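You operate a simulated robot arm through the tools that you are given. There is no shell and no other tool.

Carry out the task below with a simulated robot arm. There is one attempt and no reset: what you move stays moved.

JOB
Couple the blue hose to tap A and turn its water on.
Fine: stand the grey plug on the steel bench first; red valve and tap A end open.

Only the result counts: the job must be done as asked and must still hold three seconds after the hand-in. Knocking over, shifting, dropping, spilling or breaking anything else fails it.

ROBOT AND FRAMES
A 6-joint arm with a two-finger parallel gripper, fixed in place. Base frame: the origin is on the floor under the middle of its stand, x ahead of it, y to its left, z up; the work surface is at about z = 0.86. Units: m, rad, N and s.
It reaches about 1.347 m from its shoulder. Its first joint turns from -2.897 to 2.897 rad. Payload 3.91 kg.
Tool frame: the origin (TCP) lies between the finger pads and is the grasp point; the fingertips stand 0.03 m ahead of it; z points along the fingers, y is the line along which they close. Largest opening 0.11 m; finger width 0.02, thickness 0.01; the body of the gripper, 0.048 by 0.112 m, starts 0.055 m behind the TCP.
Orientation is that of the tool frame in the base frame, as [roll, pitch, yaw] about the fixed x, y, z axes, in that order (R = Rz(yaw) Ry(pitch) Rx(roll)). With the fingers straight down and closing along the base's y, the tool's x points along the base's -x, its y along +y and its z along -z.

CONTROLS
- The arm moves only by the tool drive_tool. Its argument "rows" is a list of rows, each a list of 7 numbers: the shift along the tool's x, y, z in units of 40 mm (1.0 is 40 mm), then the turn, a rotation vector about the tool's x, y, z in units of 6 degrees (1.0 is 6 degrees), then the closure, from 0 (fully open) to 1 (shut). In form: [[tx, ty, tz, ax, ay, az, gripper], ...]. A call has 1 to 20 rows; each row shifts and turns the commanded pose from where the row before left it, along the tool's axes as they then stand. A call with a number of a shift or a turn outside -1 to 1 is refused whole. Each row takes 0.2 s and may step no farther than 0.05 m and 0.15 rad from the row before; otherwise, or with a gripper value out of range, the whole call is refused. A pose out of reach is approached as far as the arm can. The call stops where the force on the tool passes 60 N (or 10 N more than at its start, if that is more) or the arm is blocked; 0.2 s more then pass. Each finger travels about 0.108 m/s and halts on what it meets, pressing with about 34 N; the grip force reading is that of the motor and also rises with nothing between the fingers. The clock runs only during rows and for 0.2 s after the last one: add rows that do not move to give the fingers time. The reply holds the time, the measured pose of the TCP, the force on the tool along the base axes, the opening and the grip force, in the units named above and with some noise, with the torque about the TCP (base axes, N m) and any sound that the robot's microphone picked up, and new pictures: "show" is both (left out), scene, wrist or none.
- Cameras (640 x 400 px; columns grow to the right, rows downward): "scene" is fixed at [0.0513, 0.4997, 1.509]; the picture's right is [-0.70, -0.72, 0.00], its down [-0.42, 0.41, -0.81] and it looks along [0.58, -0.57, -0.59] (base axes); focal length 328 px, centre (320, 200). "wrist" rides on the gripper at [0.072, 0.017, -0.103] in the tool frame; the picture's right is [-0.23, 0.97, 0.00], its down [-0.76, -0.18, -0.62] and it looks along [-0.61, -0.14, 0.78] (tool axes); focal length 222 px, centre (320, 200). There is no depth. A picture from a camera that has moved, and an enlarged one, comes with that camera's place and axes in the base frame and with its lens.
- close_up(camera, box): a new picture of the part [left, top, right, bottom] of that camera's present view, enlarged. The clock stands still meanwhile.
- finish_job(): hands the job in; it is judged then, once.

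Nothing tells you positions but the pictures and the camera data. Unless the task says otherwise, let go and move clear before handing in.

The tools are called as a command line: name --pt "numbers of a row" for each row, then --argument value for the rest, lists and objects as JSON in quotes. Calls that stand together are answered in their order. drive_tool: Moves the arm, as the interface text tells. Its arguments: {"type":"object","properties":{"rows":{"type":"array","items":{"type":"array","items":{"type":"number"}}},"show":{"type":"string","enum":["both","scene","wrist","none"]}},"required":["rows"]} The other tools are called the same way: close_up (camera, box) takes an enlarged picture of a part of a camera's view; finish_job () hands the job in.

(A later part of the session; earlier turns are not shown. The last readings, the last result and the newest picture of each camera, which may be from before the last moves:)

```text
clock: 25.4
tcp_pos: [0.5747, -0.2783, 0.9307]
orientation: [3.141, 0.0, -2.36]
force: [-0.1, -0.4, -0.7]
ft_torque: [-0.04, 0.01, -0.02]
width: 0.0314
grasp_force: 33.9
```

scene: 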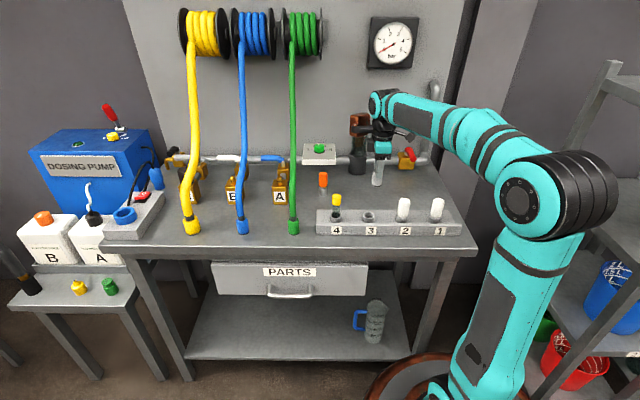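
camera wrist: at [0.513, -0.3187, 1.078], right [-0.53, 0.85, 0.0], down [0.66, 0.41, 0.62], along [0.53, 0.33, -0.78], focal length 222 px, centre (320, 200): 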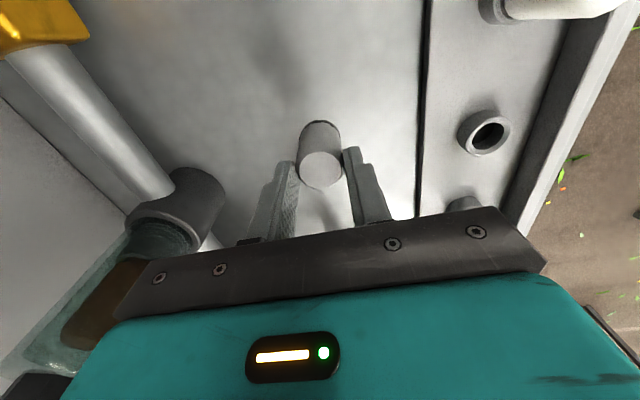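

drive_tool --pt "0 0 0.04 0 0 0 1" --pt "0 0 0 0 0 0 1" --show "none"

close_up --camera "scene" --box '[360, 150, 420, 200]'

```text
clock: 26.0
tcp_pos: [0.576, -0.2788, 0.9283]
orientation: [-3.141, 0.0, -2.357]
force: [-0.3, -0.4, -1.4]
ft_torque: [-0.01, 0.0, 0.01]
width: 0.0318
grasp_force: 33.3
```

```text
8.00 times, centred on (390, 175) of scene
camera zoom: at [0.0513, 0.4997, 1.509], right [-0.7, -0.72, 0.0], down [-0.42, 0.41, -0.81], along [0.58, -0.57, -0.59], focal length 2620 px, centre (-240, 400)
```

zoom: 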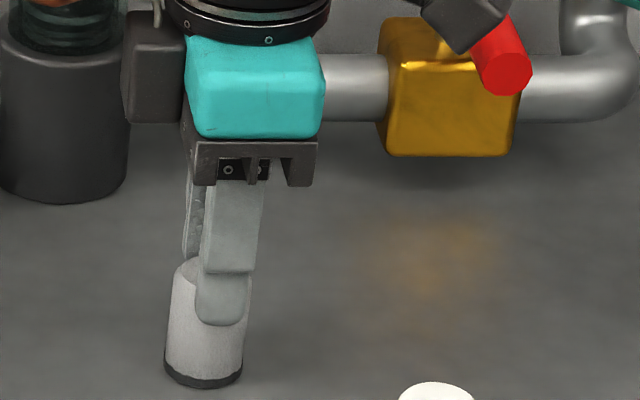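

drive_tool --pt "0 0 0.04 0 0 0 1" --pt "0 0 0 0 0 0 1" --show "none"

drive_tool --pt "0 0 0.03 0 0 0 1" --pt "0 0 0 0 0 0 1" --show "none"

```text
clock: 26.6
tcp_pos: [0.5762, -0.2787, 0.927]
orientation: [-3.139, 0.0, -2.356]
force: [1.4, -1.4, 12.7]
ft_torque: [-0.18, 0.02, 0.03]
width: 0.0317
grasp_force: 34.1
```

```text
clock: 27.2
tcp_pos: [0.5753, -0.2789, 0.9264]
orientation: [-3.14, 0.0, -2.36]
force: [4.2, -2.7, 25.1]
ft_torque: [0.01, -0.01, -0.01]
width: 0.0316
grasp_force: 34.2
```

The plug touches the bench. I relax the push slightly, open, and check that it stands.

drive_tool --pt "0 0 -0.04 0 0 0 1" --pt "0 0 0 0 0 0 0.7" --pt "0 0 0 0 0 0 0.6" --pt "0 0 0 0 0 0 0.45" --pt "0 0 0 0 0 0 0.35" --pt "0 0 0 0 0 0 0.35" --show "both"

close_up --camera "scene" --box '[360, 150, 420, 200]'

```text
clock: 28.6
tcp_pos: [0.5761, -0.279, 0.9286]
orientation: [-3.141, 0.002, -2.358]
force: [0.2, -0.7, -1.0]
ft_torque: [-0.02, -0.03, 0.0]
width: 0.0716
grasp_force: 0.0
camera wrist: at [0.5121, -0.3189, 1.0309], right [-0.53, 0.85, 0.0], down [0.66, 0.41, 0.62], along [0.53, 0.33, -0.78], focal length 222 px, centre (320, 200)
```

scene: 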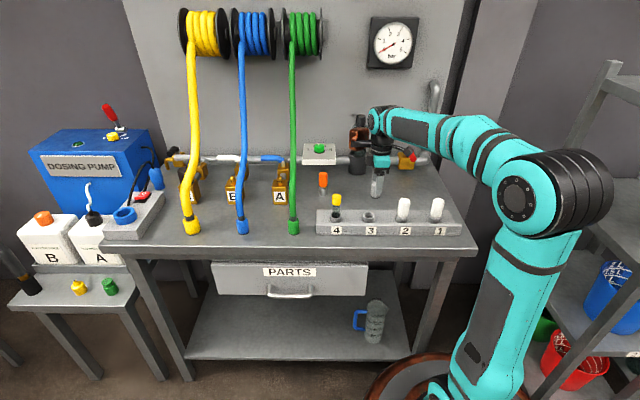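
wrist: 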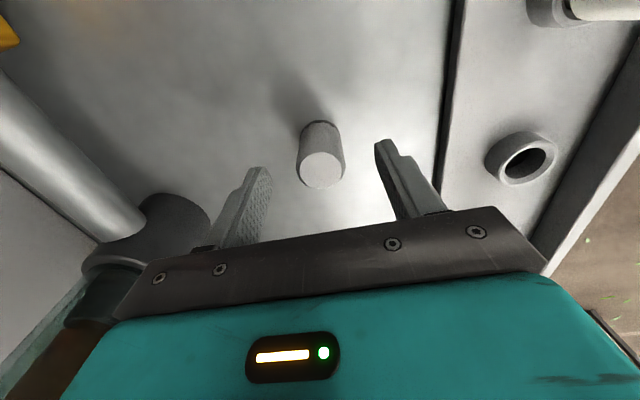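

```text
8.00 times, centred on (390, 175) of scene
camera zoom: at [0.0513, 0.4997, 1.509], right [-0.7, -0.72, 0.0], down [-0.42, 0.41, -0.81], along [0.58, -0.57, -0.59], focal length 2620 px, centre (-240, 400)
```

zoom: 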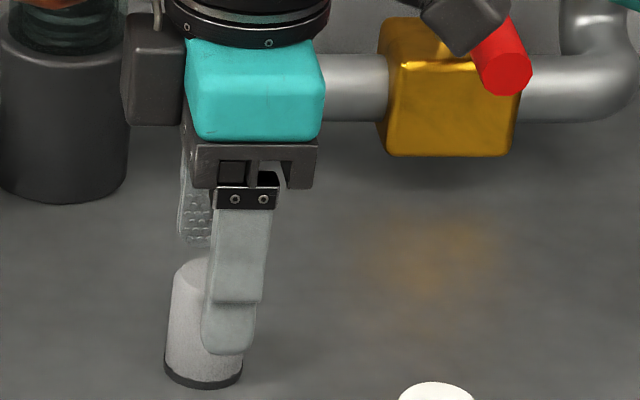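

The plug stands upright on the bench. Next I rise, travel over the front of the bench, and turn the tool to approach the blue hose collar from its front-left side with the fingers tilted.

drive_tool --pt "0 0 -0.5 0 0 0 0.35" --pt "0 0 -0.8 0 0 0 0.35" --pt "0 0 -1 0 0 0 0.35" --pt "0 0 -1 0 0 0 0.35" --pt "0 0 -1 0 0 0 0.35" --pt "0 0 -1 0 0 0 0.35" --pt "0 0 -1 0 0 0 0.35" --pt "0 0 -0.5 0 0 0 0.35" --pt "-0.68 0.73 0 0 0 0 0.35" --pt "-0.68 0.73 0 0 0 0 0.35" --pt "-0.68 0.73 0 0 0 0 0.35" --pt "-0.68 0.73 0 0 0 0 0.35" --pt "-0.68 0.73 0 0 0 0 0.35" --pt "-0.68 0.73 0 0 0 0 0.35" --pt "-0.68 0.73 0 0 0 0 0.35" --show "both"

close_up --camera "scene" --box '[340, 140, 460, 220]'

```text
clock: 31.8
tcp_pos: [0.5668, -0.0, 1.1995]
orientation: [3.141, -0.001, -2.356]
force: [-0.2, -0.6, 0.5]
ft_torque: [0.01, 0.0, 0.0]
width: 0.0716
grasp_force: 0.1
camera wrist: at [0.503, -0.0399, 1.3036], right [-0.53, 0.85, 0.0], down [0.67, 0.41, 0.62], along [0.53, 0.33, -0.78], focal length 222 px, centre (320, 200)
```

scene: 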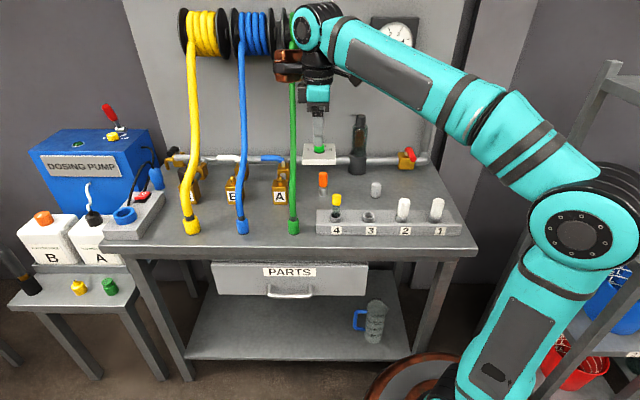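
wrist: 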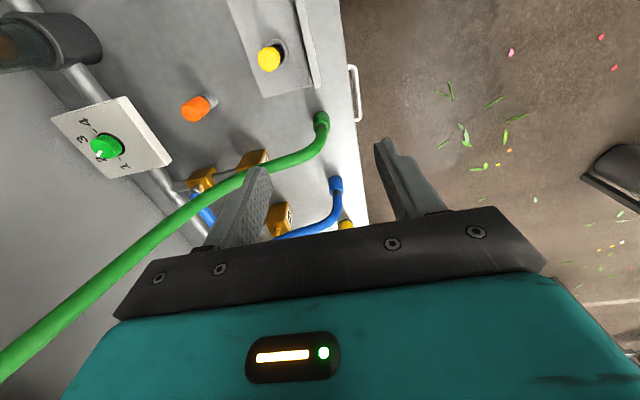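

```text
5.00 times, centred on (400, 180) of scene
camera zoom: at [0.0513, 0.4997, 1.509], right [-0.7, -0.72, 0.0], down [-0.42, 0.41, -0.81], along [0.58, -0.57, -0.59], focal length 1638 px, centre (-80, 300)
```

zoom: 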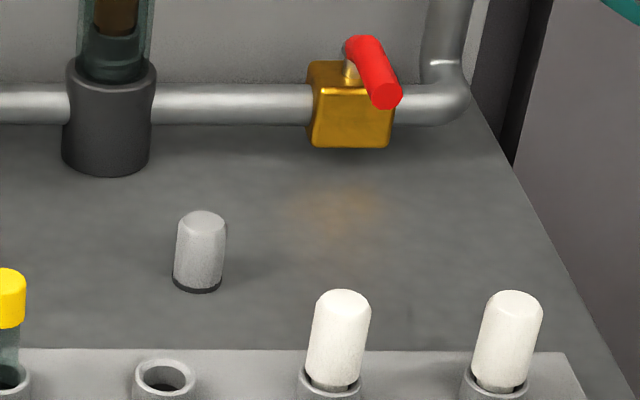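

drive_tool --pt "-0.89 0.3 0 0 0 0 0.35" --pt "-0.89 0.3 0 0 0 0 0.35" --pt "-0.89 0.3 0 0 0 0 0.35" --pt "-0.89 0.3 0 0 0 0 0.35" --pt "-0.89 0.3 0 0 0 0 0.35" --pt "-0.89 0.3 0 0 0 0 0.35" --pt "-0.89 0.3 0 0 0 0 0.35" --pt "-0.89 0.3 0 0 0 0 0.35" --pt "0 0 0 0 0 -0.9375 0.35" --pt "0 0 0 0 0 -0.9375 0.35" --pt "0 0 0 0 0 -0.9375 0.35" --pt "0 0 0 0 0 -0.9375 0.35" --pt "0 0 0 0 0 -0.9375 0.35" --pt "0 0 0 0 0 -0.9375 0.35" --pt "0 0 0 0 0 -0.9375 0.35" --pt "0 0 0 0 0 -0.9375 0.35" --show "both"

```text
clock: 35.2
tcp_pos: [0.7002, 0.2694, 1.2003]
orientation: [3.141, 0.0, -1.572]
force: [0.7, 0.1, 0.4]
ft_torque: [0.0, 0.02, 0.02]
width: 0.0714
grasp_force: 0.1
camera wrist: at [0.6825, 0.1964, 1.3031], right [-0.97, 0.23, 0.0], down [0.18, 0.76, 0.62], along [0.14, 0.61, -0.78], focal length 222 px, centre (320, 200)
```

scene: 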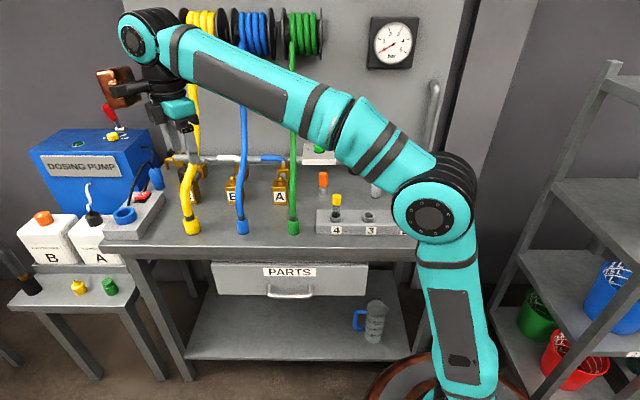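
wrist: 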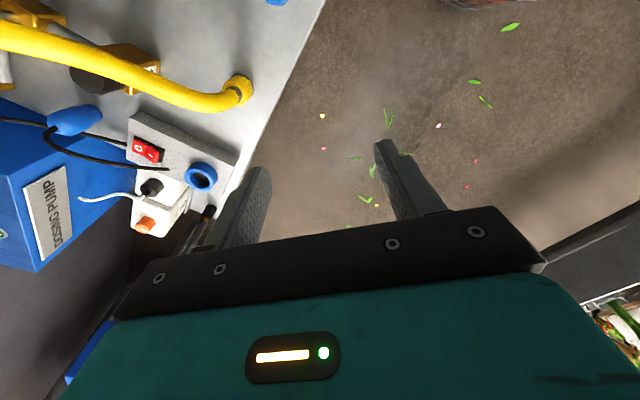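

drive_tool --pt "0 0 0 0 0.926 0 0.35" --pt "0 0 0 0 0.926 0 0.35" --pt "0 0 0 0 0.926 0 0.35" --pt "0 0 0 0 0.926 0 0.35" --pt "0 0 0 0 0.926 0 0.35" --pt "0 0 0 0 0.926 0 0.35" --pt "0 0 0 0 0.926 0 0.35" --pt "0 0 0 0 0.926 0 0.35" --pt "0 0 0 0 0.926 0 0.35" --pt "0 0 0 0 0 0 0.35" --show "both"

close_up --camera "wrist" --box '[160, 0, 480, 200]'

```text
clock: 37.4
tcp_pos: [0.6968, 0.2341, 1.14]
orientation: [-3.132, -0.871, -1.573]
force: [0.1, 0.0, -0.4]
ft_torque: [0.03, -0.04, 0.0]
width: 0.0718
grasp_force: 0.0
out of reach, approached as far as the arm can: row 5, 6, 7, 8, 9
camera wrist: at [0.6782, 0.2651, 1.2625], right [-0.97, 0.14, -0.18], down [0.17, 0.97, -0.18], along [0.15, -0.21, -0.97], focal length 222 px, centre (320, 200)
```

scene: 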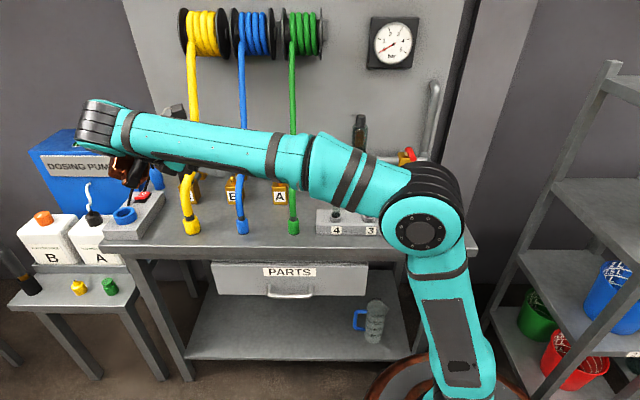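
wrist: 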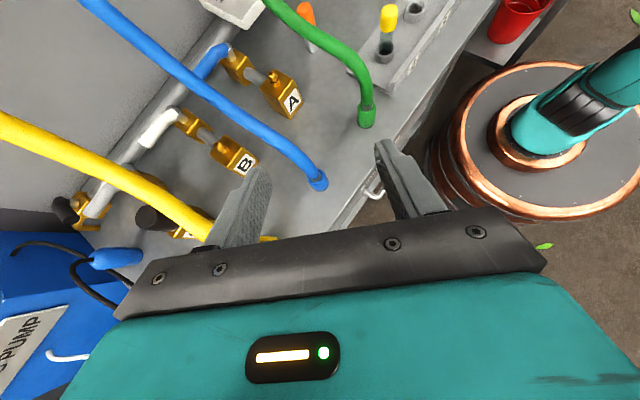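

```text
2.00 times, centred on (320, 100) of wrist
camera zoom: at [0.6782, 0.2651, 1.2625], right [-0.97, 0.14, -0.18], down [0.17, 0.97, -0.18], along [0.15, -0.21, -0.97], focal length 444 px, centre (320, 400)
```

zoom: 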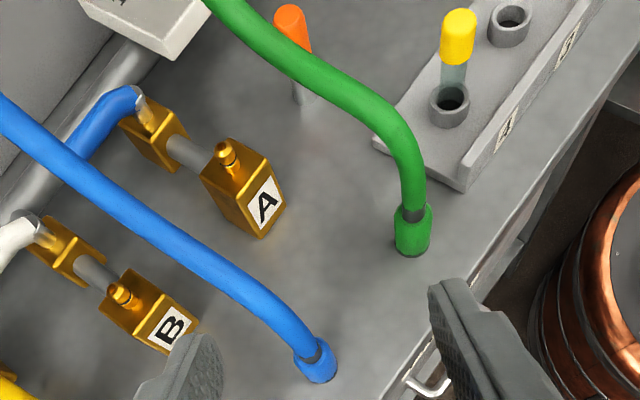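

The tilt was reached but the position slid to about (0.70, 0.23, 1.14), so the wrist is near a limit with the tool pointing along -y. From here I see the blue collar at about (0.734, 0.148) and nipple A near (0.775, -0.027). I'll swing the approach back 15° to unfold the wrist and go down in front of the bench.

drive_tool --pt "-0.75 0 0.63 0.638 0 -0.536 0.35" --pt "-0.75 0 0.63 0.638 0 -0.536 0.35" --pt "-0.38 0 0.32 0.638 0 -0.536 0.35" --pt "0 0 0 0 0 0 0.35" --show "both"

```text
clock: 38.4
tcp_pos: [0.6962, 0.2341, 1.0425]
orientation: [3.14, -0.872, -1.308]
force: [0.2, 0.7, -0.1]
ft_torque: [0.0, 0.0, -0.02]
width: 0.0712
grasp_force: 0.0
camera wrist: at [0.6712, 0.2604, 1.1643], right [-0.98, -0.11, -0.17], down [-0.08, 0.98, -0.18], along [0.19, -0.17, -0.97], focal length 222 px, centre (320, 200)
```

scene: 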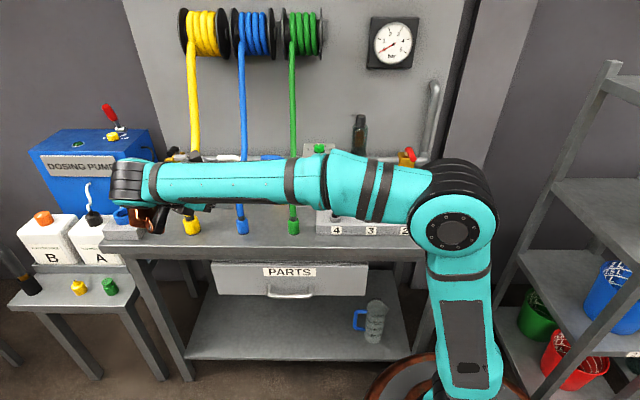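
wrist: 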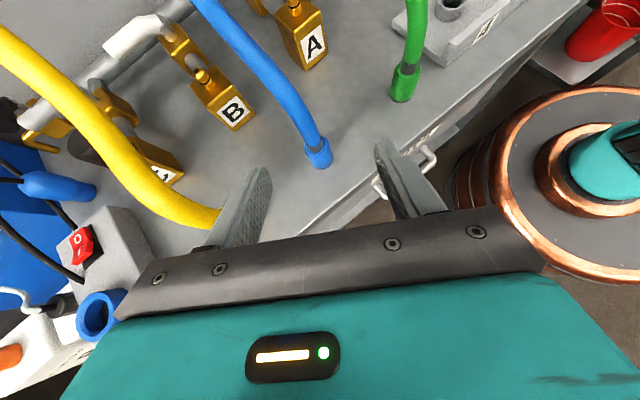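

The arm now follows at the new angle (approach azimuth about -75°, 40° below horizontal). I take a close look at the blue collar to fix its position before closing in.

close_up --camera "wrist" --box '[240, 80, 400, 180]'

```text
4.00 times, centred on (320, 130) of wrist
camera zoom: at [0.6712, 0.2604, 1.1643], right [-0.98, -0.11, -0.17], down [-0.08, 0.98, -0.18], along [0.19, -0.17, -0.97], focal length 888 px, centre (320, 480)
```

zoom: 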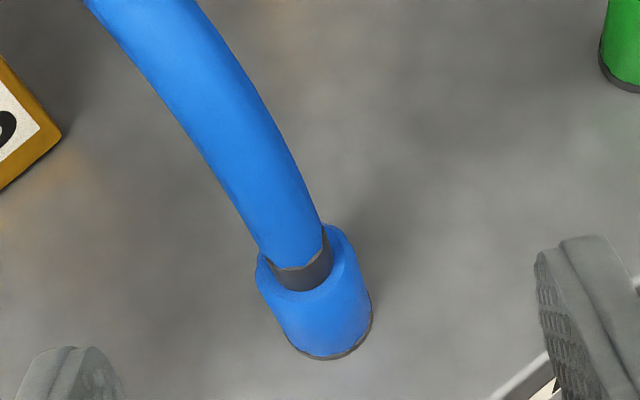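

drive_tool --pt "-0.72 -0.18 0.88 0 0 0 0.35" --pt "-0.72 -0.18 0.88 0 0 0 0.35" --pt "0 0 0 0 0 0 0.35" --show "both"

close_up --camera "wrist" --box '[220, 80, 420, 220]'

```text
clock: 39.2
tcp_pos: [0.7155, 0.2212, 0.9535]
orientation: [3.141, -0.872, -1.312]
force: [0.1, -0.6, -0.7]
ft_torque: [0.0, 0.0, 0.03]
width: 0.0714
grasp_force: 0.0
camera wrist: at [0.6893, 0.2482, 1.0752], right [-0.98, -0.11, -0.17], down [-0.08, 0.98, -0.18], along [0.19, -0.17, -0.97], focal length 222 px, centre (320, 200)
```

scene: 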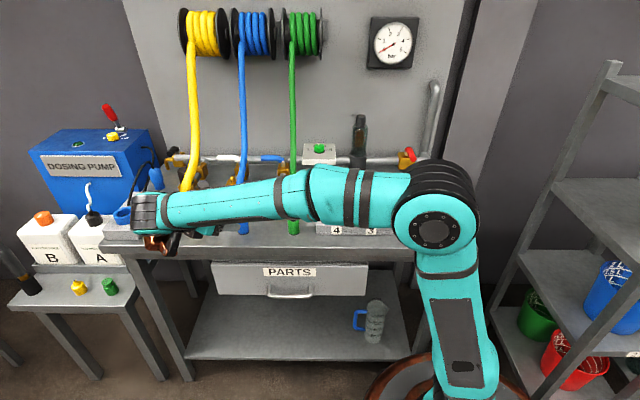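
wrist: 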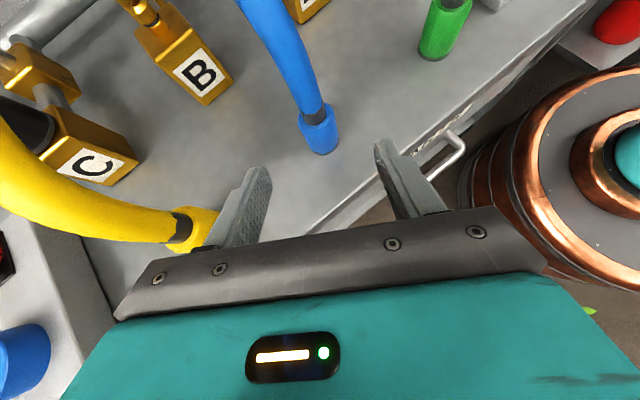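

```text
2.86 times, centred on (320, 150) of wrist
camera zoom: at [0.6893, 0.2482, 1.0752], right [-0.98, -0.11, -0.17], down [-0.08, 0.98, -0.18], along [0.19, -0.17, -0.97], focal length 635 px, centre (320, 343)
```

zoom: 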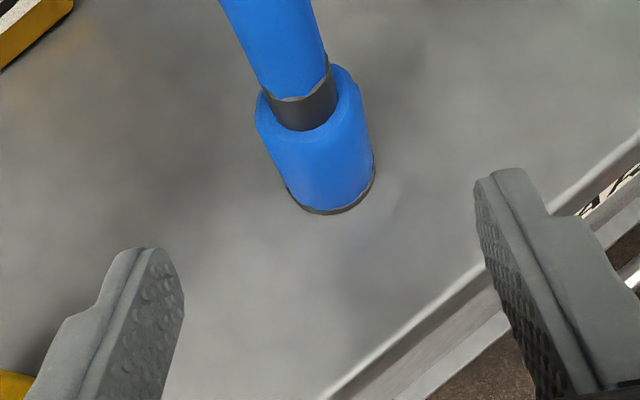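

The collar is centred between the fingers. I advance along the tool axis.

drive_tool --pt "0 0 0.5 0 0 0 0.35" --pt "0 0 0.5 0 0 0 0.35" --pt "0 0 0.5 0 0 0 0.35" --pt "0 0 0 0 0 0 0.35" --show "wrist"

close_up --camera "wrist" --box '[220, 80, 420, 220]'

```text
clock: 40.2
tcp_pos: [0.7271, 0.176, 0.9154]
orientation: [3.14, -0.875, -1.309]
force: [0.6, 0.0, -0.7]
ft_torque: [-0.01, 0.0, -0.02]
width: 0.0714
grasp_force: 0.2
camera wrist: at [0.7014, 0.2026, 1.0368], right [-0.98, -0.11, -0.17], down [-0.08, 0.98, -0.18], along [0.19, -0.17, -0.97], focal length 222 px, centre (320, 200)
```

wrist: 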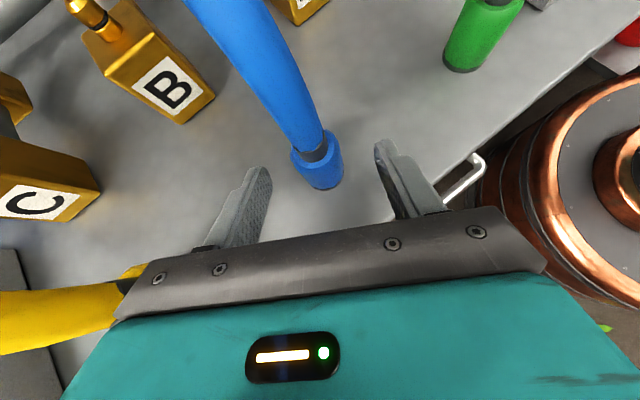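

```text
2.86 times, centred on (320, 150) of wrist
camera zoom: at [0.7014, 0.2026, 1.0368], right [-0.98, -0.11, -0.17], down [-0.08, 0.98, -0.18], along [0.19, -0.17, -0.97], focal length 635 px, centre (320, 343)
```

zoom: 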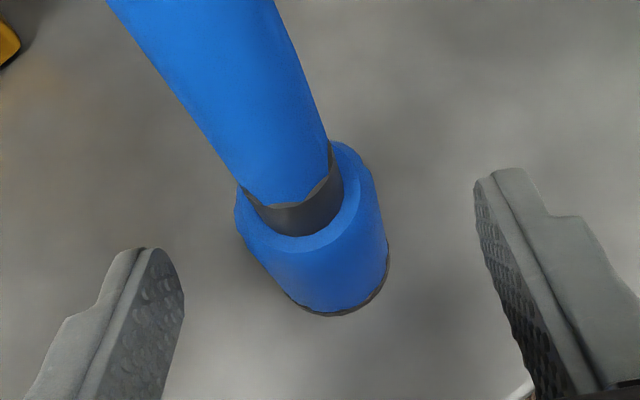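

drive_tool --pt "0 0 0.4 0 0 0 0.35" --pt "0 0 0.33 0 0 0 0.35" --pt "0 0 0 0 0 0 0.35" --show "wrist"

close_up --camera "wrist" --box '[220, 80, 420, 220]'

```text
clock: 41.0
tcp_pos: [0.7336, 0.1549, 0.8955]
orientation: [3.139, -0.872, -1.307]
force: [-0.4, 0.6, 0.3]
ft_torque: [-0.01, 0.04, 0.0]
width: 0.0717
grasp_force: 0.0
camera wrist: at [0.7077, 0.1808, 1.0176], right [-0.98, -0.11, -0.17], down [-0.08, 0.98, -0.18], along [0.19, -0.17, -0.97], focal length 222 px, centre (320, 200)
```

wrist: 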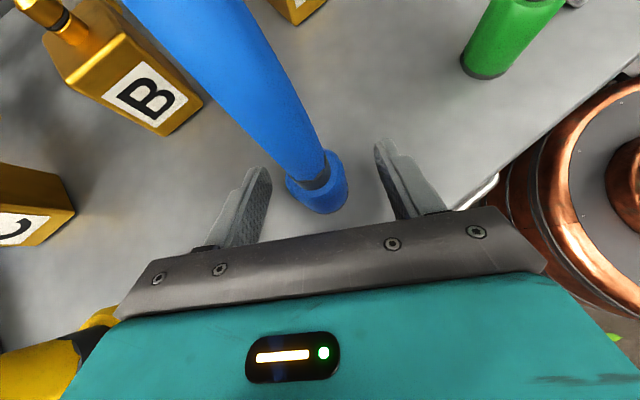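

```text
2.86 times, centred on (320, 150) of wrist
camera zoom: at [0.7077, 0.1808, 1.0176], right [-0.98, -0.11, -0.17], down [-0.08, 0.98, -0.18], along [0.19, -0.17, -0.97], focal length 635 px, centre (320, 343)
```

zoom: 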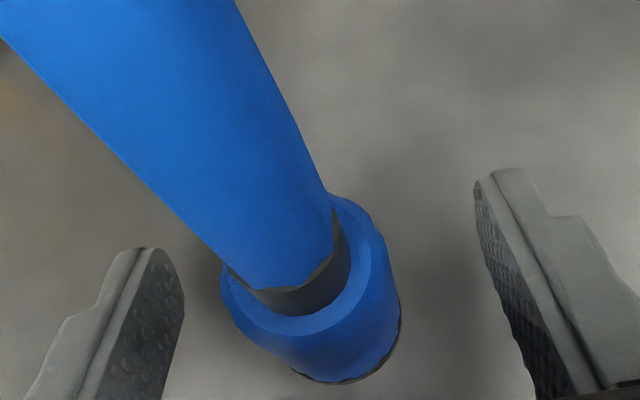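

The collar is between the pads, slightly ahead of the TCP. I close on it.

drive_tool --pt "0 0 0 0 0 0 0.5" --pt "0 0 0 0 0 0 0.65" --pt "0 0 0 0 0 0 0.8" --pt "0 0 0 0 0 0 1" --pt "0 0 0 0 0 0 1" --show "both"

close_up --camera "wrist" --box '[220, 80, 420, 220]'

```text
clock: 42.2
tcp_pos: [0.733, 0.1538, 0.8971]
orientation: [-3.14, -0.873, -1.312]
force: [0.6, -0.7, 2.0]
ft_torque: [0.01, -0.02, -0.01]
width: 0.0321
grasp_force: 34.2
camera wrist: at [0.7076, 0.1807, 1.018], right [-0.98, -0.11, -0.17], down [-0.08, 0.98, -0.18], along [0.19, -0.17, -0.97], focal length 222 px, centre (320, 200)
```

scene: 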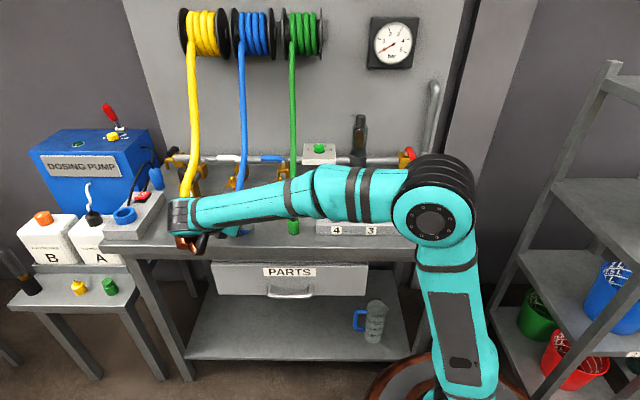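
wrist: 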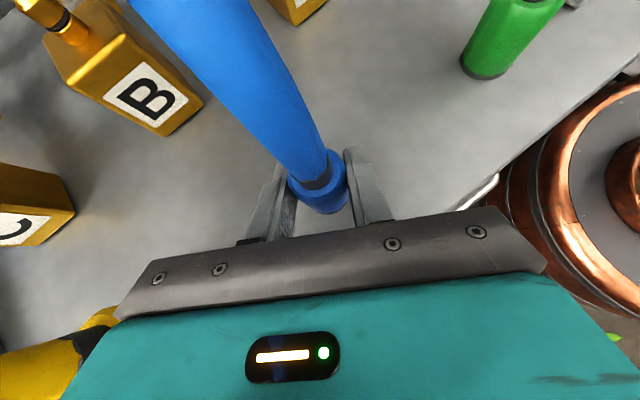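

```text
2.86 times, centred on (320, 150) of wrist
camera zoom: at [0.7076, 0.1807, 1.018], right [-0.98, -0.11, -0.17], down [-0.08, 0.98, -0.18], along [0.19, -0.17, -0.97], focal length 635 px, centre (320, 343)
```

zoom: 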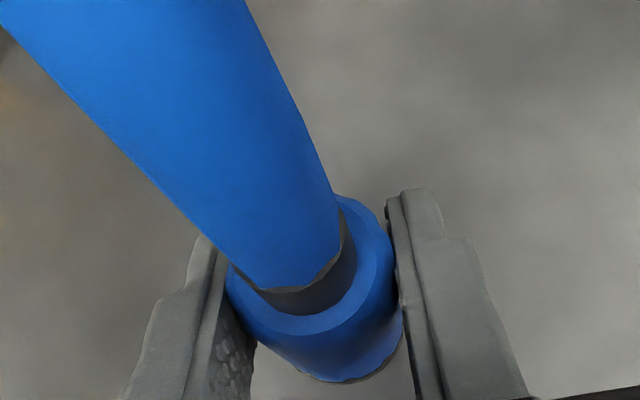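

The collar is gripped (0.032 wide). I lift it straight up so its bottom clears the nipple height, watching the force.

drive_tool --pt "0.25 0 -0.21 0 0 0 1" --pt "0.38 0 -0.32 0 0 0 1" --pt "0.5 0 -0.42 0 0 0 1" --pt "0.5 0 -0.42 0 0 0 1" --pt "0.46 0 -0.386 0 0 0 1" --pt "0 0 0 0 0 0 1" --show "both"

close_up --camera "wrist" --box '[220, 80, 420, 220]'

close_up --camera "scene" --box '[160, 120, 320, 260]'

```text
clock: 43.6
tcp_pos: [0.7319, 0.1538, 1.0059]
orientation: [3.14, -0.874, -1.309]
force: [0.3, 0.3, -1.0]
ft_torque: [0.02, 0.01, 0.01]
width: 0.032
grasp_force: 33.5
camera wrist: at [0.707, 0.1817, 1.1273], right [-0.98, -0.11, -0.17], down [-0.08, 0.98, -0.18], along [0.19, -0.17, -0.97], focal length 222 px, centre (320, 200)
```

scene: 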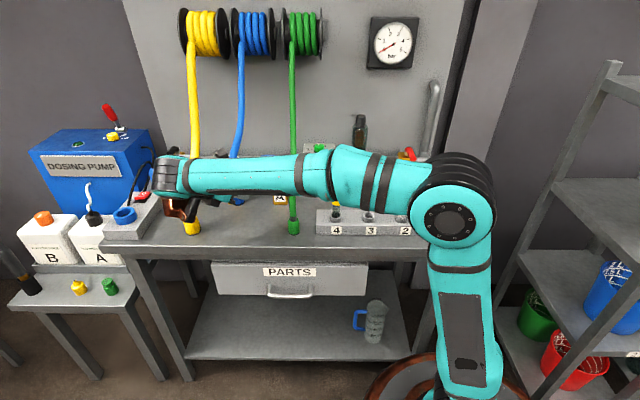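
wrist: 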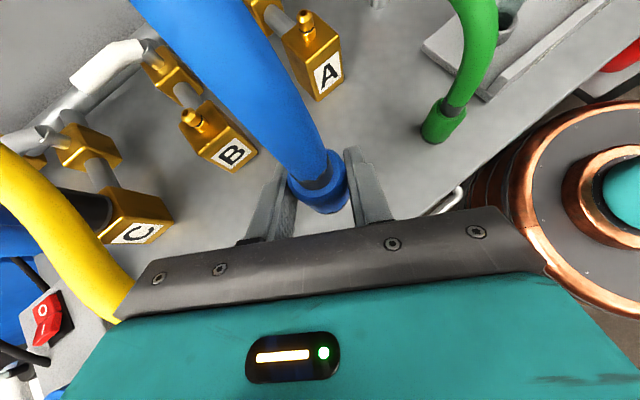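

```text
2.86 times, centred on (320, 150) of wrist
camera zoom: at [0.707, 0.1817, 1.1273], right [-0.98, -0.11, -0.17], down [-0.08, 0.98, -0.18], along [0.19, -0.17, -0.97], focal length 635 px, centre (320, 343)
```

zoom: 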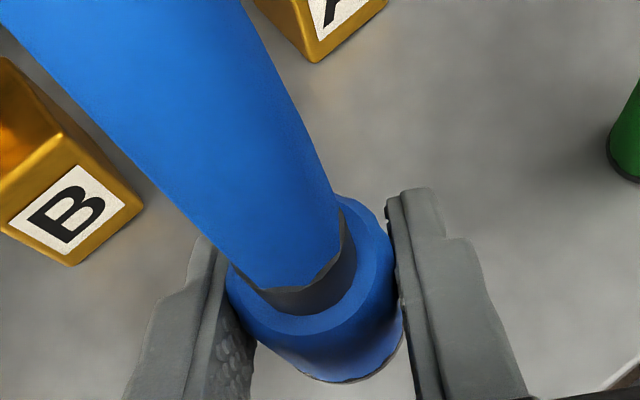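

```text
2.86 times, centred on (240, 190) of scene
camera zoom: at [0.0513, 0.4997, 1.509], right [-0.7, -0.72, 0.0], down [-0.42, 0.41, -0.81], along [0.58, -0.57, -0.59], focal length 936 px, centre (549, 229)
```

zoom: 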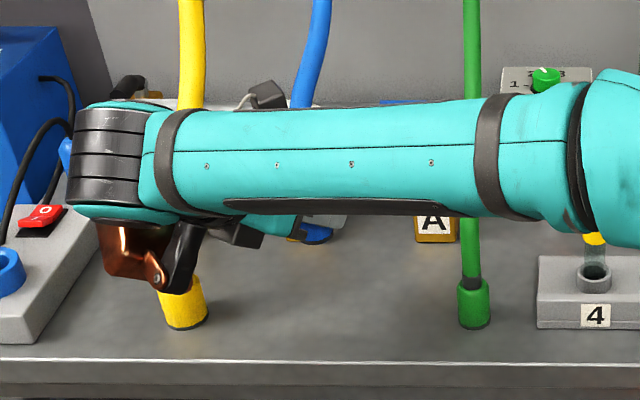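

The hose follows freely (no load) and the collar bottom is now about 1.5 cm above nipple height. I move level toward tap A and stop about 5 cm short to locate the nipple again.

drive_tool --pt "0.4 0.02 0.48 0 0 0 1" --pt "0.53 0.03 0.635 0 0 0 1" --pt "0.53 0.03 0.635 0 0 0 1" --pt "0.45 0.025 0.54 0 0 0 1" --pt "0.225 0.01 0.25 0 0 0 1" --pt "0 0 0 0 0 0 1" --show "both"

close_up --camera "wrist" --box '[200, 20, 440, 200]'

close_up --camera "scene" --box '[180, 100, 340, 240]'

```text
clock: 45.0
tcp_pos: [0.7623, 0.0254, 1.0053]
orientation: [3.139, -0.873, -1.307]
force: [-0.2, 0.0, -0.2]
ft_torque: [-0.01, 0.02, 0.03]
width: 0.0319
grasp_force: 34.2
camera wrist: at [0.7372, 0.0521, 1.1268], right [-0.98, -0.11, -0.17], down [-0.08, 0.98, -0.18], along [0.19, -0.17, -0.97], focal length 222 px, centre (320, 200)
```

scene: 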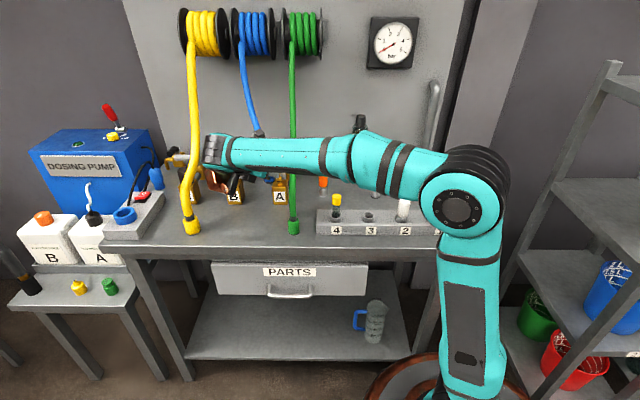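
wrist: 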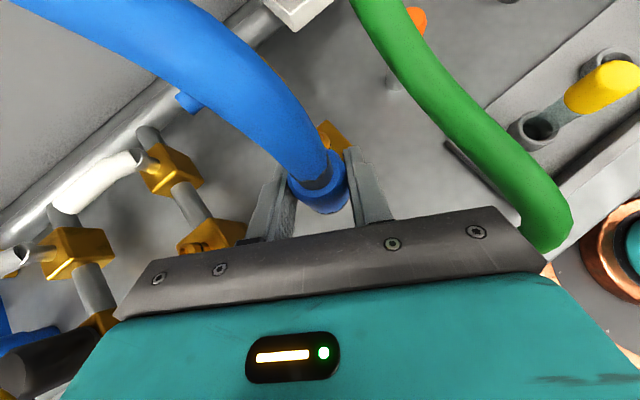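

```text
2.22 times, centred on (320, 110) of wrist
camera zoom: at [0.7372, 0.0521, 1.1268], right [-0.98, -0.11, -0.17], down [-0.08, 0.98, -0.18], along [0.19, -0.17, -0.97], focal length 494 px, centre (320, 400)
```

zoom: 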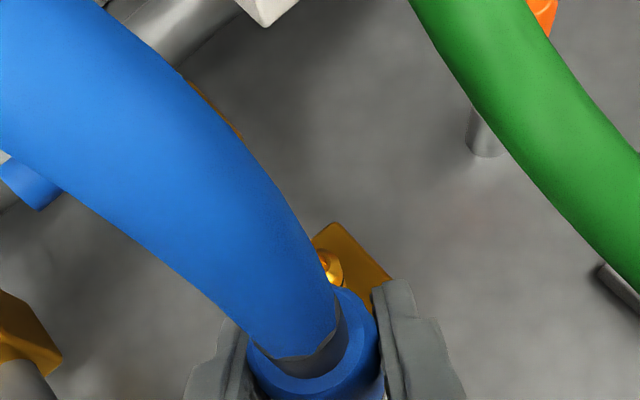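

```text
2.86 times, centred on (260, 170) of scene
camera zoom: at [0.0513, 0.4997, 1.509], right [-0.7, -0.72, 0.0], down [-0.42, 0.41, -0.81], along [0.58, -0.57, -0.59], focal length 936 px, centre (491, 286)
```

zoom: 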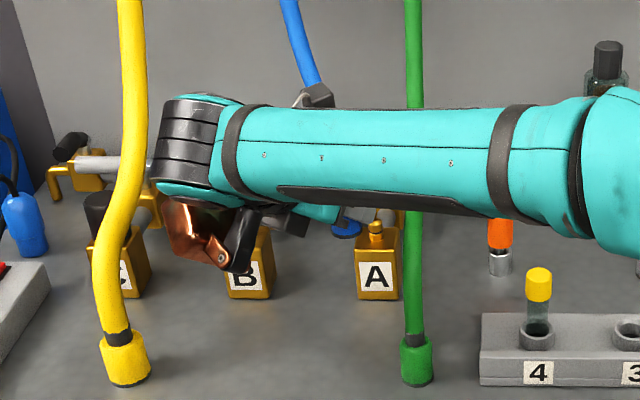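

close_up --camera "scene" --box '[255, 160, 295, 185]'

close_up --camera "wrist" --box '[290, 110, 370, 170]'

```text
16.00 times, centred on (275, 172) of scene
camera zoom: at [0.0513, 0.4997, 1.509], right [-0.7, -0.72, 0.0], down [-0.42, 0.41, -0.81], along [0.58, -0.57, -0.59], focal length 5240 px, centre (1040, 640)
```

zoom: 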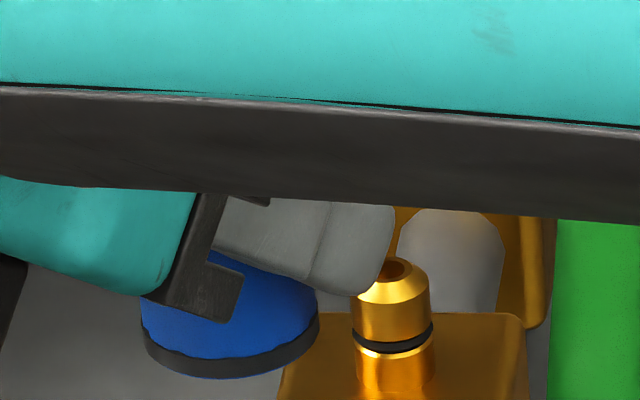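

```text
6.67 times, centred on (330, 140) of wrist
camera zoom: at [0.7372, 0.0521, 1.1268], right [-0.98, -0.11, -0.17], down [-0.08, 0.98, -0.18], along [0.19, -0.17, -0.97], focal length 1481 px, centre (253, 600)
```

zoom: 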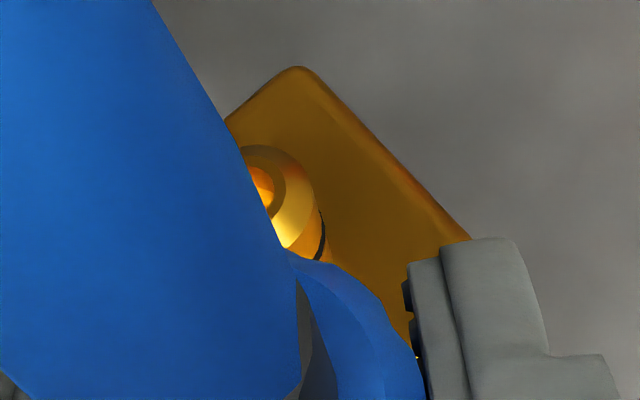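

Both views agree: the nipple is about 5 cm ahead and the collar is upright, with relative alignment within about 1–2 mm. I bring the collar over the nipple.

drive_tool --pt "0.28 0 0.33 0 0 0 1" --pt "0.28 0 0.33 0 0 0 1" --pt "0.272 0 0.332 0 0 0 1" --pt "0 0 0 0 0 0 1" --show "both"

close_up --camera "scene" --box '[255, 160, 295, 185]'

close_up --camera "wrist" --box '[240, 100, 400, 220]'

```text
clock: 46.0
tcp_pos: [0.7761, -0.0247, 1.0053]
orientation: [3.14, -0.874, -1.311]
force: [0.2, -0.6, -0.4]
ft_torque: [0.0, -0.04, 0.04]
width: 0.0319
grasp_force: 34.0
camera wrist: at [0.7499, 0.0016, 1.1266], right [-0.98, -0.11, -0.17], down [-0.08, 0.98, -0.18], along [0.19, -0.17, -0.97], focal length 222 px, centre (320, 200)
```

scene: 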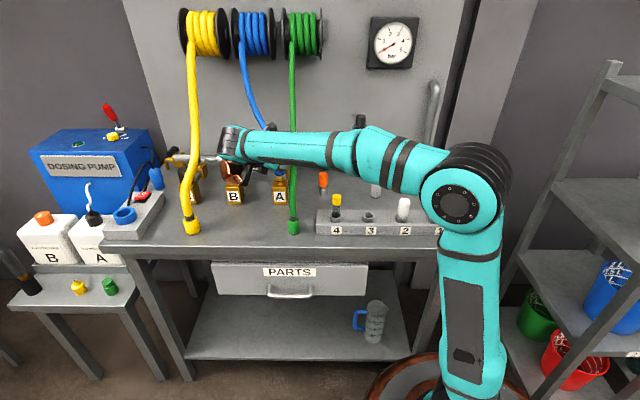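
wrist: 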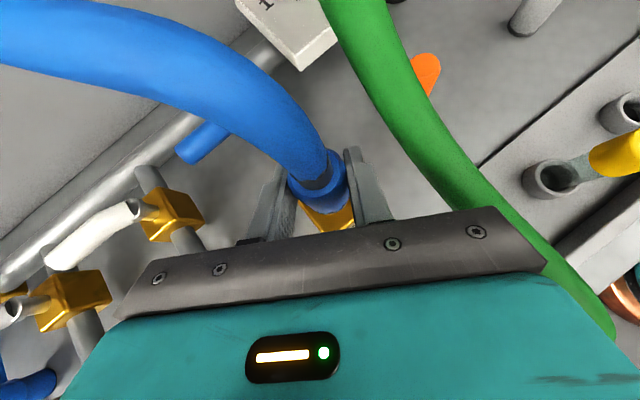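

```text
16.00 times, centred on (275, 172) of scene
camera zoom: at [0.0513, 0.4997, 1.509], right [-0.7, -0.72, 0.0], down [-0.42, 0.41, -0.81], along [0.58, -0.57, -0.59], focal length 5240 px, centre (1040, 640)
```

zoom: 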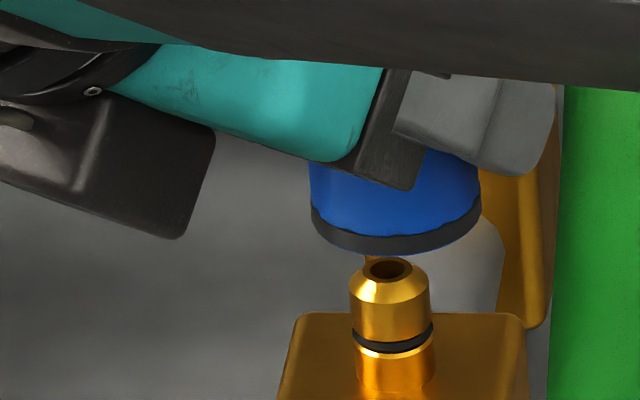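

```text
3.33 times, centred on (320, 160) of wrist
camera zoom: at [0.7499, 0.0016, 1.1266], right [-0.98, -0.11, -0.17], down [-0.08, 0.98, -0.18], along [0.19, -0.17, -0.97], focal length 740 px, centre (320, 333)
```

zoom: 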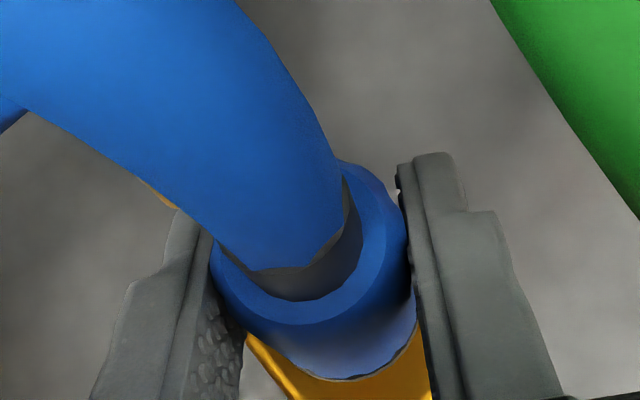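

In the scene close-up the collar sits about 2 mm to the right of the nipple axis. I correct that and begin lowering in small steps while watching the force.

drive_tool --pt "-0.016 -0.048 -0.019 0 0 0 1" --pt "-0.1 0 0.084 0 0 0 1" --pt "-0.08 0 0.067 0 0 0 1" --pt "0 0 0 0 0 0 1" --show "none"

close_up --camera "scene" --box '[255, 160, 295, 185]'

```text
clock: 47.0
tcp_pos: [0.7775, -0.0226, 0.9956]
orientation: [3.139, -0.873, -1.309]
force: [-0.4, 0.1, -1.2]
ft_torque: [0.0, -0.01, -0.02]
width: 0.0321
grasp_force: 34.0
```

```text
16.00 times, centred on (275, 172) of scene
camera zoom: at [0.0513, 0.4997, 1.509], right [-0.7, -0.72, 0.0], down [-0.42, 0.41, -0.81], along [0.58, -0.57, -0.59], focal length 5240 px, centre (1040, 640)
```

zoom: 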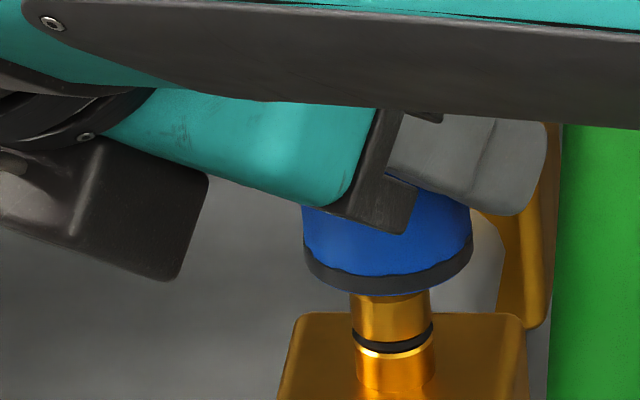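

drive_tool --pt "-0.06 0 0.05 0 0 0 1" --pt "-0.06 0 0.05 0 0 0 1" --pt "0 0 0 0 0 0 1" --show "none"

close_up --camera "scene" --box '[255, 160, 295, 185]'

```text
clock: 47.8
tcp_pos: [0.7775, -0.0238, 0.9895]
orientation: [3.139, -0.873, -1.309]
force: [-0.2, -0.1, -1.9]
ft_torque: [-0.02, -0.02, 0.01]
width: 0.0323
grasp_force: 34.1
```

```text
16.00 times, centred on (275, 172) of scene
camera zoom: at [0.0513, 0.4997, 1.509], right [-0.7, -0.72, 0.0], down [-0.42, 0.41, -0.81], along [0.58, -0.57, -0.59], focal length 5240 px, centre (1040, 640)
```

zoom: 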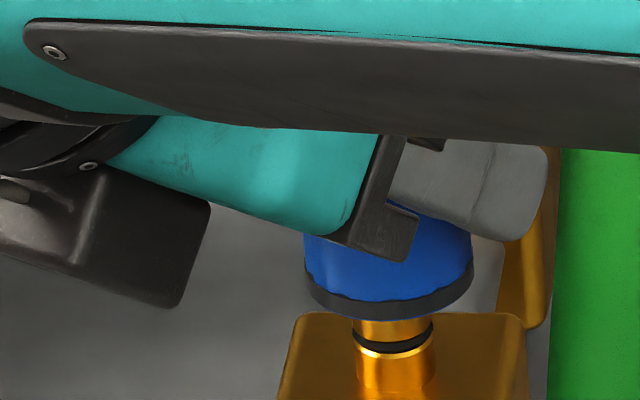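

drive_tool --pt "-0.06 0 0.05 0 0 0 1" --pt "-0.06 0 0.05 0 0 0 1" --pt "0 0 0 0 0 0 1" --show "none"

drive_tool --pt "-0.06 0 0.05 0 0 0 1" --pt "-0.06 0 0.05 0 0 0 1" --pt "0 0 0 0 0 0 1" --show "none"

close_up --camera "scene" --box '[255, 160, 295, 185]'

```text
clock: 48.6
tcp_pos: [0.7759, -0.023, 0.9837]
orientation: [3.141, -0.873, -1.311]
force: [-0.2, -0.1, -0.7]
ft_torque: [0.0, 0.01, 0.02]
width: 0.032
grasp_force: 34.2
```

```text
clock: 49.4
tcp_pos: [0.7766, -0.0234, 0.9766]
orientation: [3.14, -0.873, -1.309]
force: [0.3, -0.2, -0.5]
ft_torque: [0.01, 0.03, -0.04]
width: 0.0322
grasp_force: 33.9
```

```text
16.00 times, centred on (275, 172) of scene
camera zoom: at [0.0513, 0.4997, 1.509], right [-0.7, -0.72, 0.0], down [-0.42, 0.41, -0.81], along [0.58, -0.57, -0.59], focal length 5240 px, centre (1040, 640)
```

zoom: 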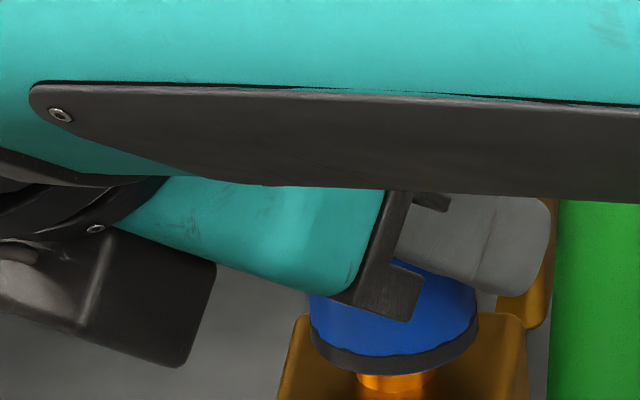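

drive_tool --pt "-0.06 0 0.05 0 0 0 1" --pt "-0.06 0 0.05 0 0 0 1" --pt "0 0 0 0 0 0 1" --show "none"

drive_tool --pt "-0.06 0 0.05 0 0 0 1" --pt "0 0 0 0 0 0 1" --show "none"

close_up --camera "scene" --box '[255, 160, 295, 185]'

```text
clock: 50.2
tcp_pos: [0.7766, -0.0238, 0.9712]
orientation: [3.14, -0.872, -1.311]
force: [0.0, 0.3, 3.1]
ft_torque: [-0.01, -0.02, -0.04]
width: 0.0319
grasp_force: 34.2
```

```text
clock: 50.8
tcp_pos: [0.7772, -0.0231, 0.9691]
orientation: [-3.141, -0.875, -1.311]
force: [8.8, 2.6, 26.7]
ft_torque: [-0.1, -0.21, 0.05]
width: 0.0322
grasp_force: 33.9
```

```text
16.00 times, centred on (275, 172) of scene
camera zoom: at [0.0513, 0.4997, 1.509], right [-0.7, -0.72, 0.0], down [-0.42, 0.41, -0.81], along [0.58, -0.57, -0.59], focal length 5240 px, centre (1040, 640)
```

zoom: 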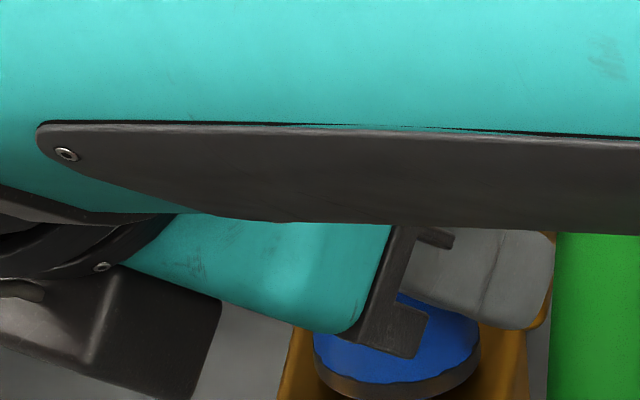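

The collar is down over the nipple with 27 N resisting; it looks 2–3 mm short of full seat. I press on a little further.

drive_tool --pt "-0.04 -0.01 0.03 0 0 0 1" --pt "0 0 0 0 0 0 1" --show "none"

```text
clock: 51.4
tcp_pos: [0.7768, -0.0234, 0.9667]
orientation: [-3.141, -0.874, -1.311]
force: [5.3, 0.5, 26.2]
ft_torque: [-0.13, -0.19, 0.01]
width: 0.0319
grasp_force: 34.3
```

drive_tool --pt "-0.04 -0.01 0.03 0 0 0 1" --pt "0 0 0 0 0 0 1" --show "wrist"

close_up --camera "scene" --box '[255, 165, 295, 190]'

close_up --camera "wrist" --box '[240, 100, 400, 220]'

```text
clock: 52.0
tcp_pos: [0.7758, -0.023, 0.9641]
orientation: [3.141, -0.874, -1.311]
force: [-2.0, 0.6, 25.2]
ft_torque: [-0.14, 0.01, -0.03]
width: 0.032
grasp_force: 34.1
camera wrist: at [0.7516, 0.0031, 1.0862], right [-0.98, -0.11, -0.17], down [-0.08, 0.98, -0.18], along [0.19, -0.17, -0.97], focal length 222 px, centre (320, 200)
```

wrist: 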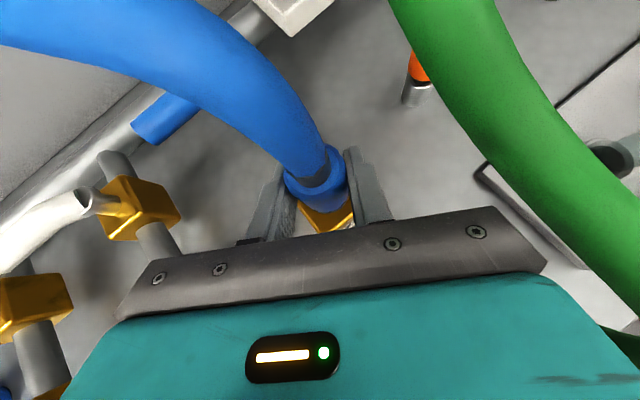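

```text
16.00 times, centred on (275, 178) of scene
camera zoom: at [0.0513, 0.4997, 1.509], right [-0.7, -0.72, 0.0], down [-0.42, 0.41, -0.81], along [0.58, -0.57, -0.59], focal length 5240 px, centre (1040, 560)
```

zoom: 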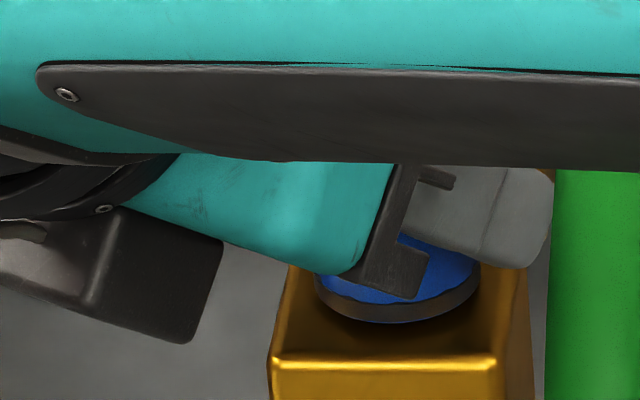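

```text
3.33 times, centred on (320, 160) of wrist
camera zoom: at [0.7516, 0.0031, 1.0862], right [-0.98, -0.11, -0.17], down [-0.08, 0.98, -0.18], along [0.19, -0.17, -0.97], focal length 740 px, centre (320, 333)
```

zoom: 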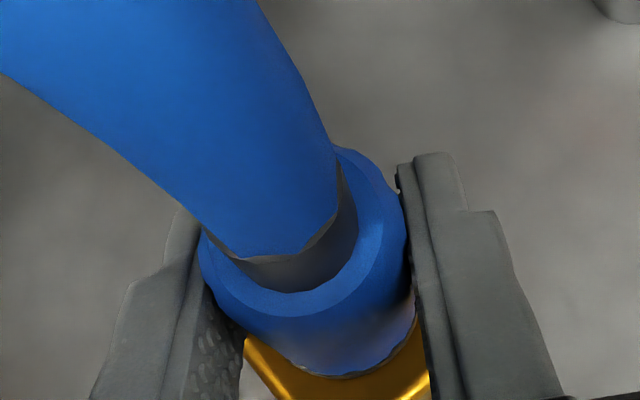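

The fingers are now sliding on the collar at about 26 N while the collar itself has stopped, at the same height the plug sat. I test whether it is latched by pulling up gently a few millimetres.

drive_tool --pt "0.04 0 -0.032 0 0 0 1" --pt "0.038 0 -0.032 0 0 0 1" --pt "0 0 0 0 0 0 1" --show "none"

close_up --camera "scene" --box '[255, 165, 295, 190]'

```text
clock: 52.8
tcp_pos: [0.7778, -0.0242, 0.9675]
orientation: [3.14, -0.871, -1.31]
force: [-0.1, -0.2, 1.6]
ft_torque: [0.0, 0.01, -0.01]
width: 0.0323
grasp_force: 33.9
```

```text
16.00 times, centred on (275, 178) of scene
camera zoom: at [0.0513, 0.4997, 1.509], right [-0.7, -0.72, 0.0], down [-0.42, 0.41, -0.81], along [0.58, -0.57, -0.59], focal length 5240 px, centre (1040, 560)
```

zoom: 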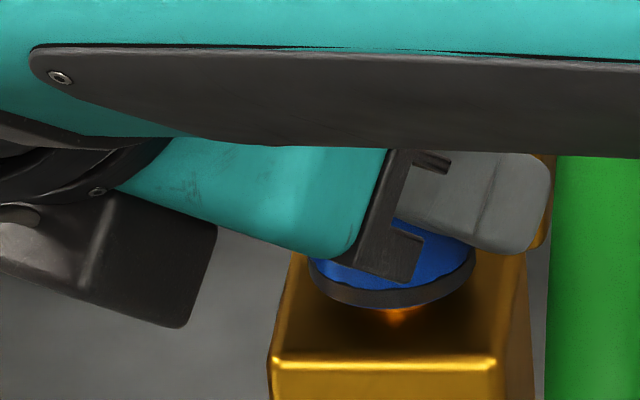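

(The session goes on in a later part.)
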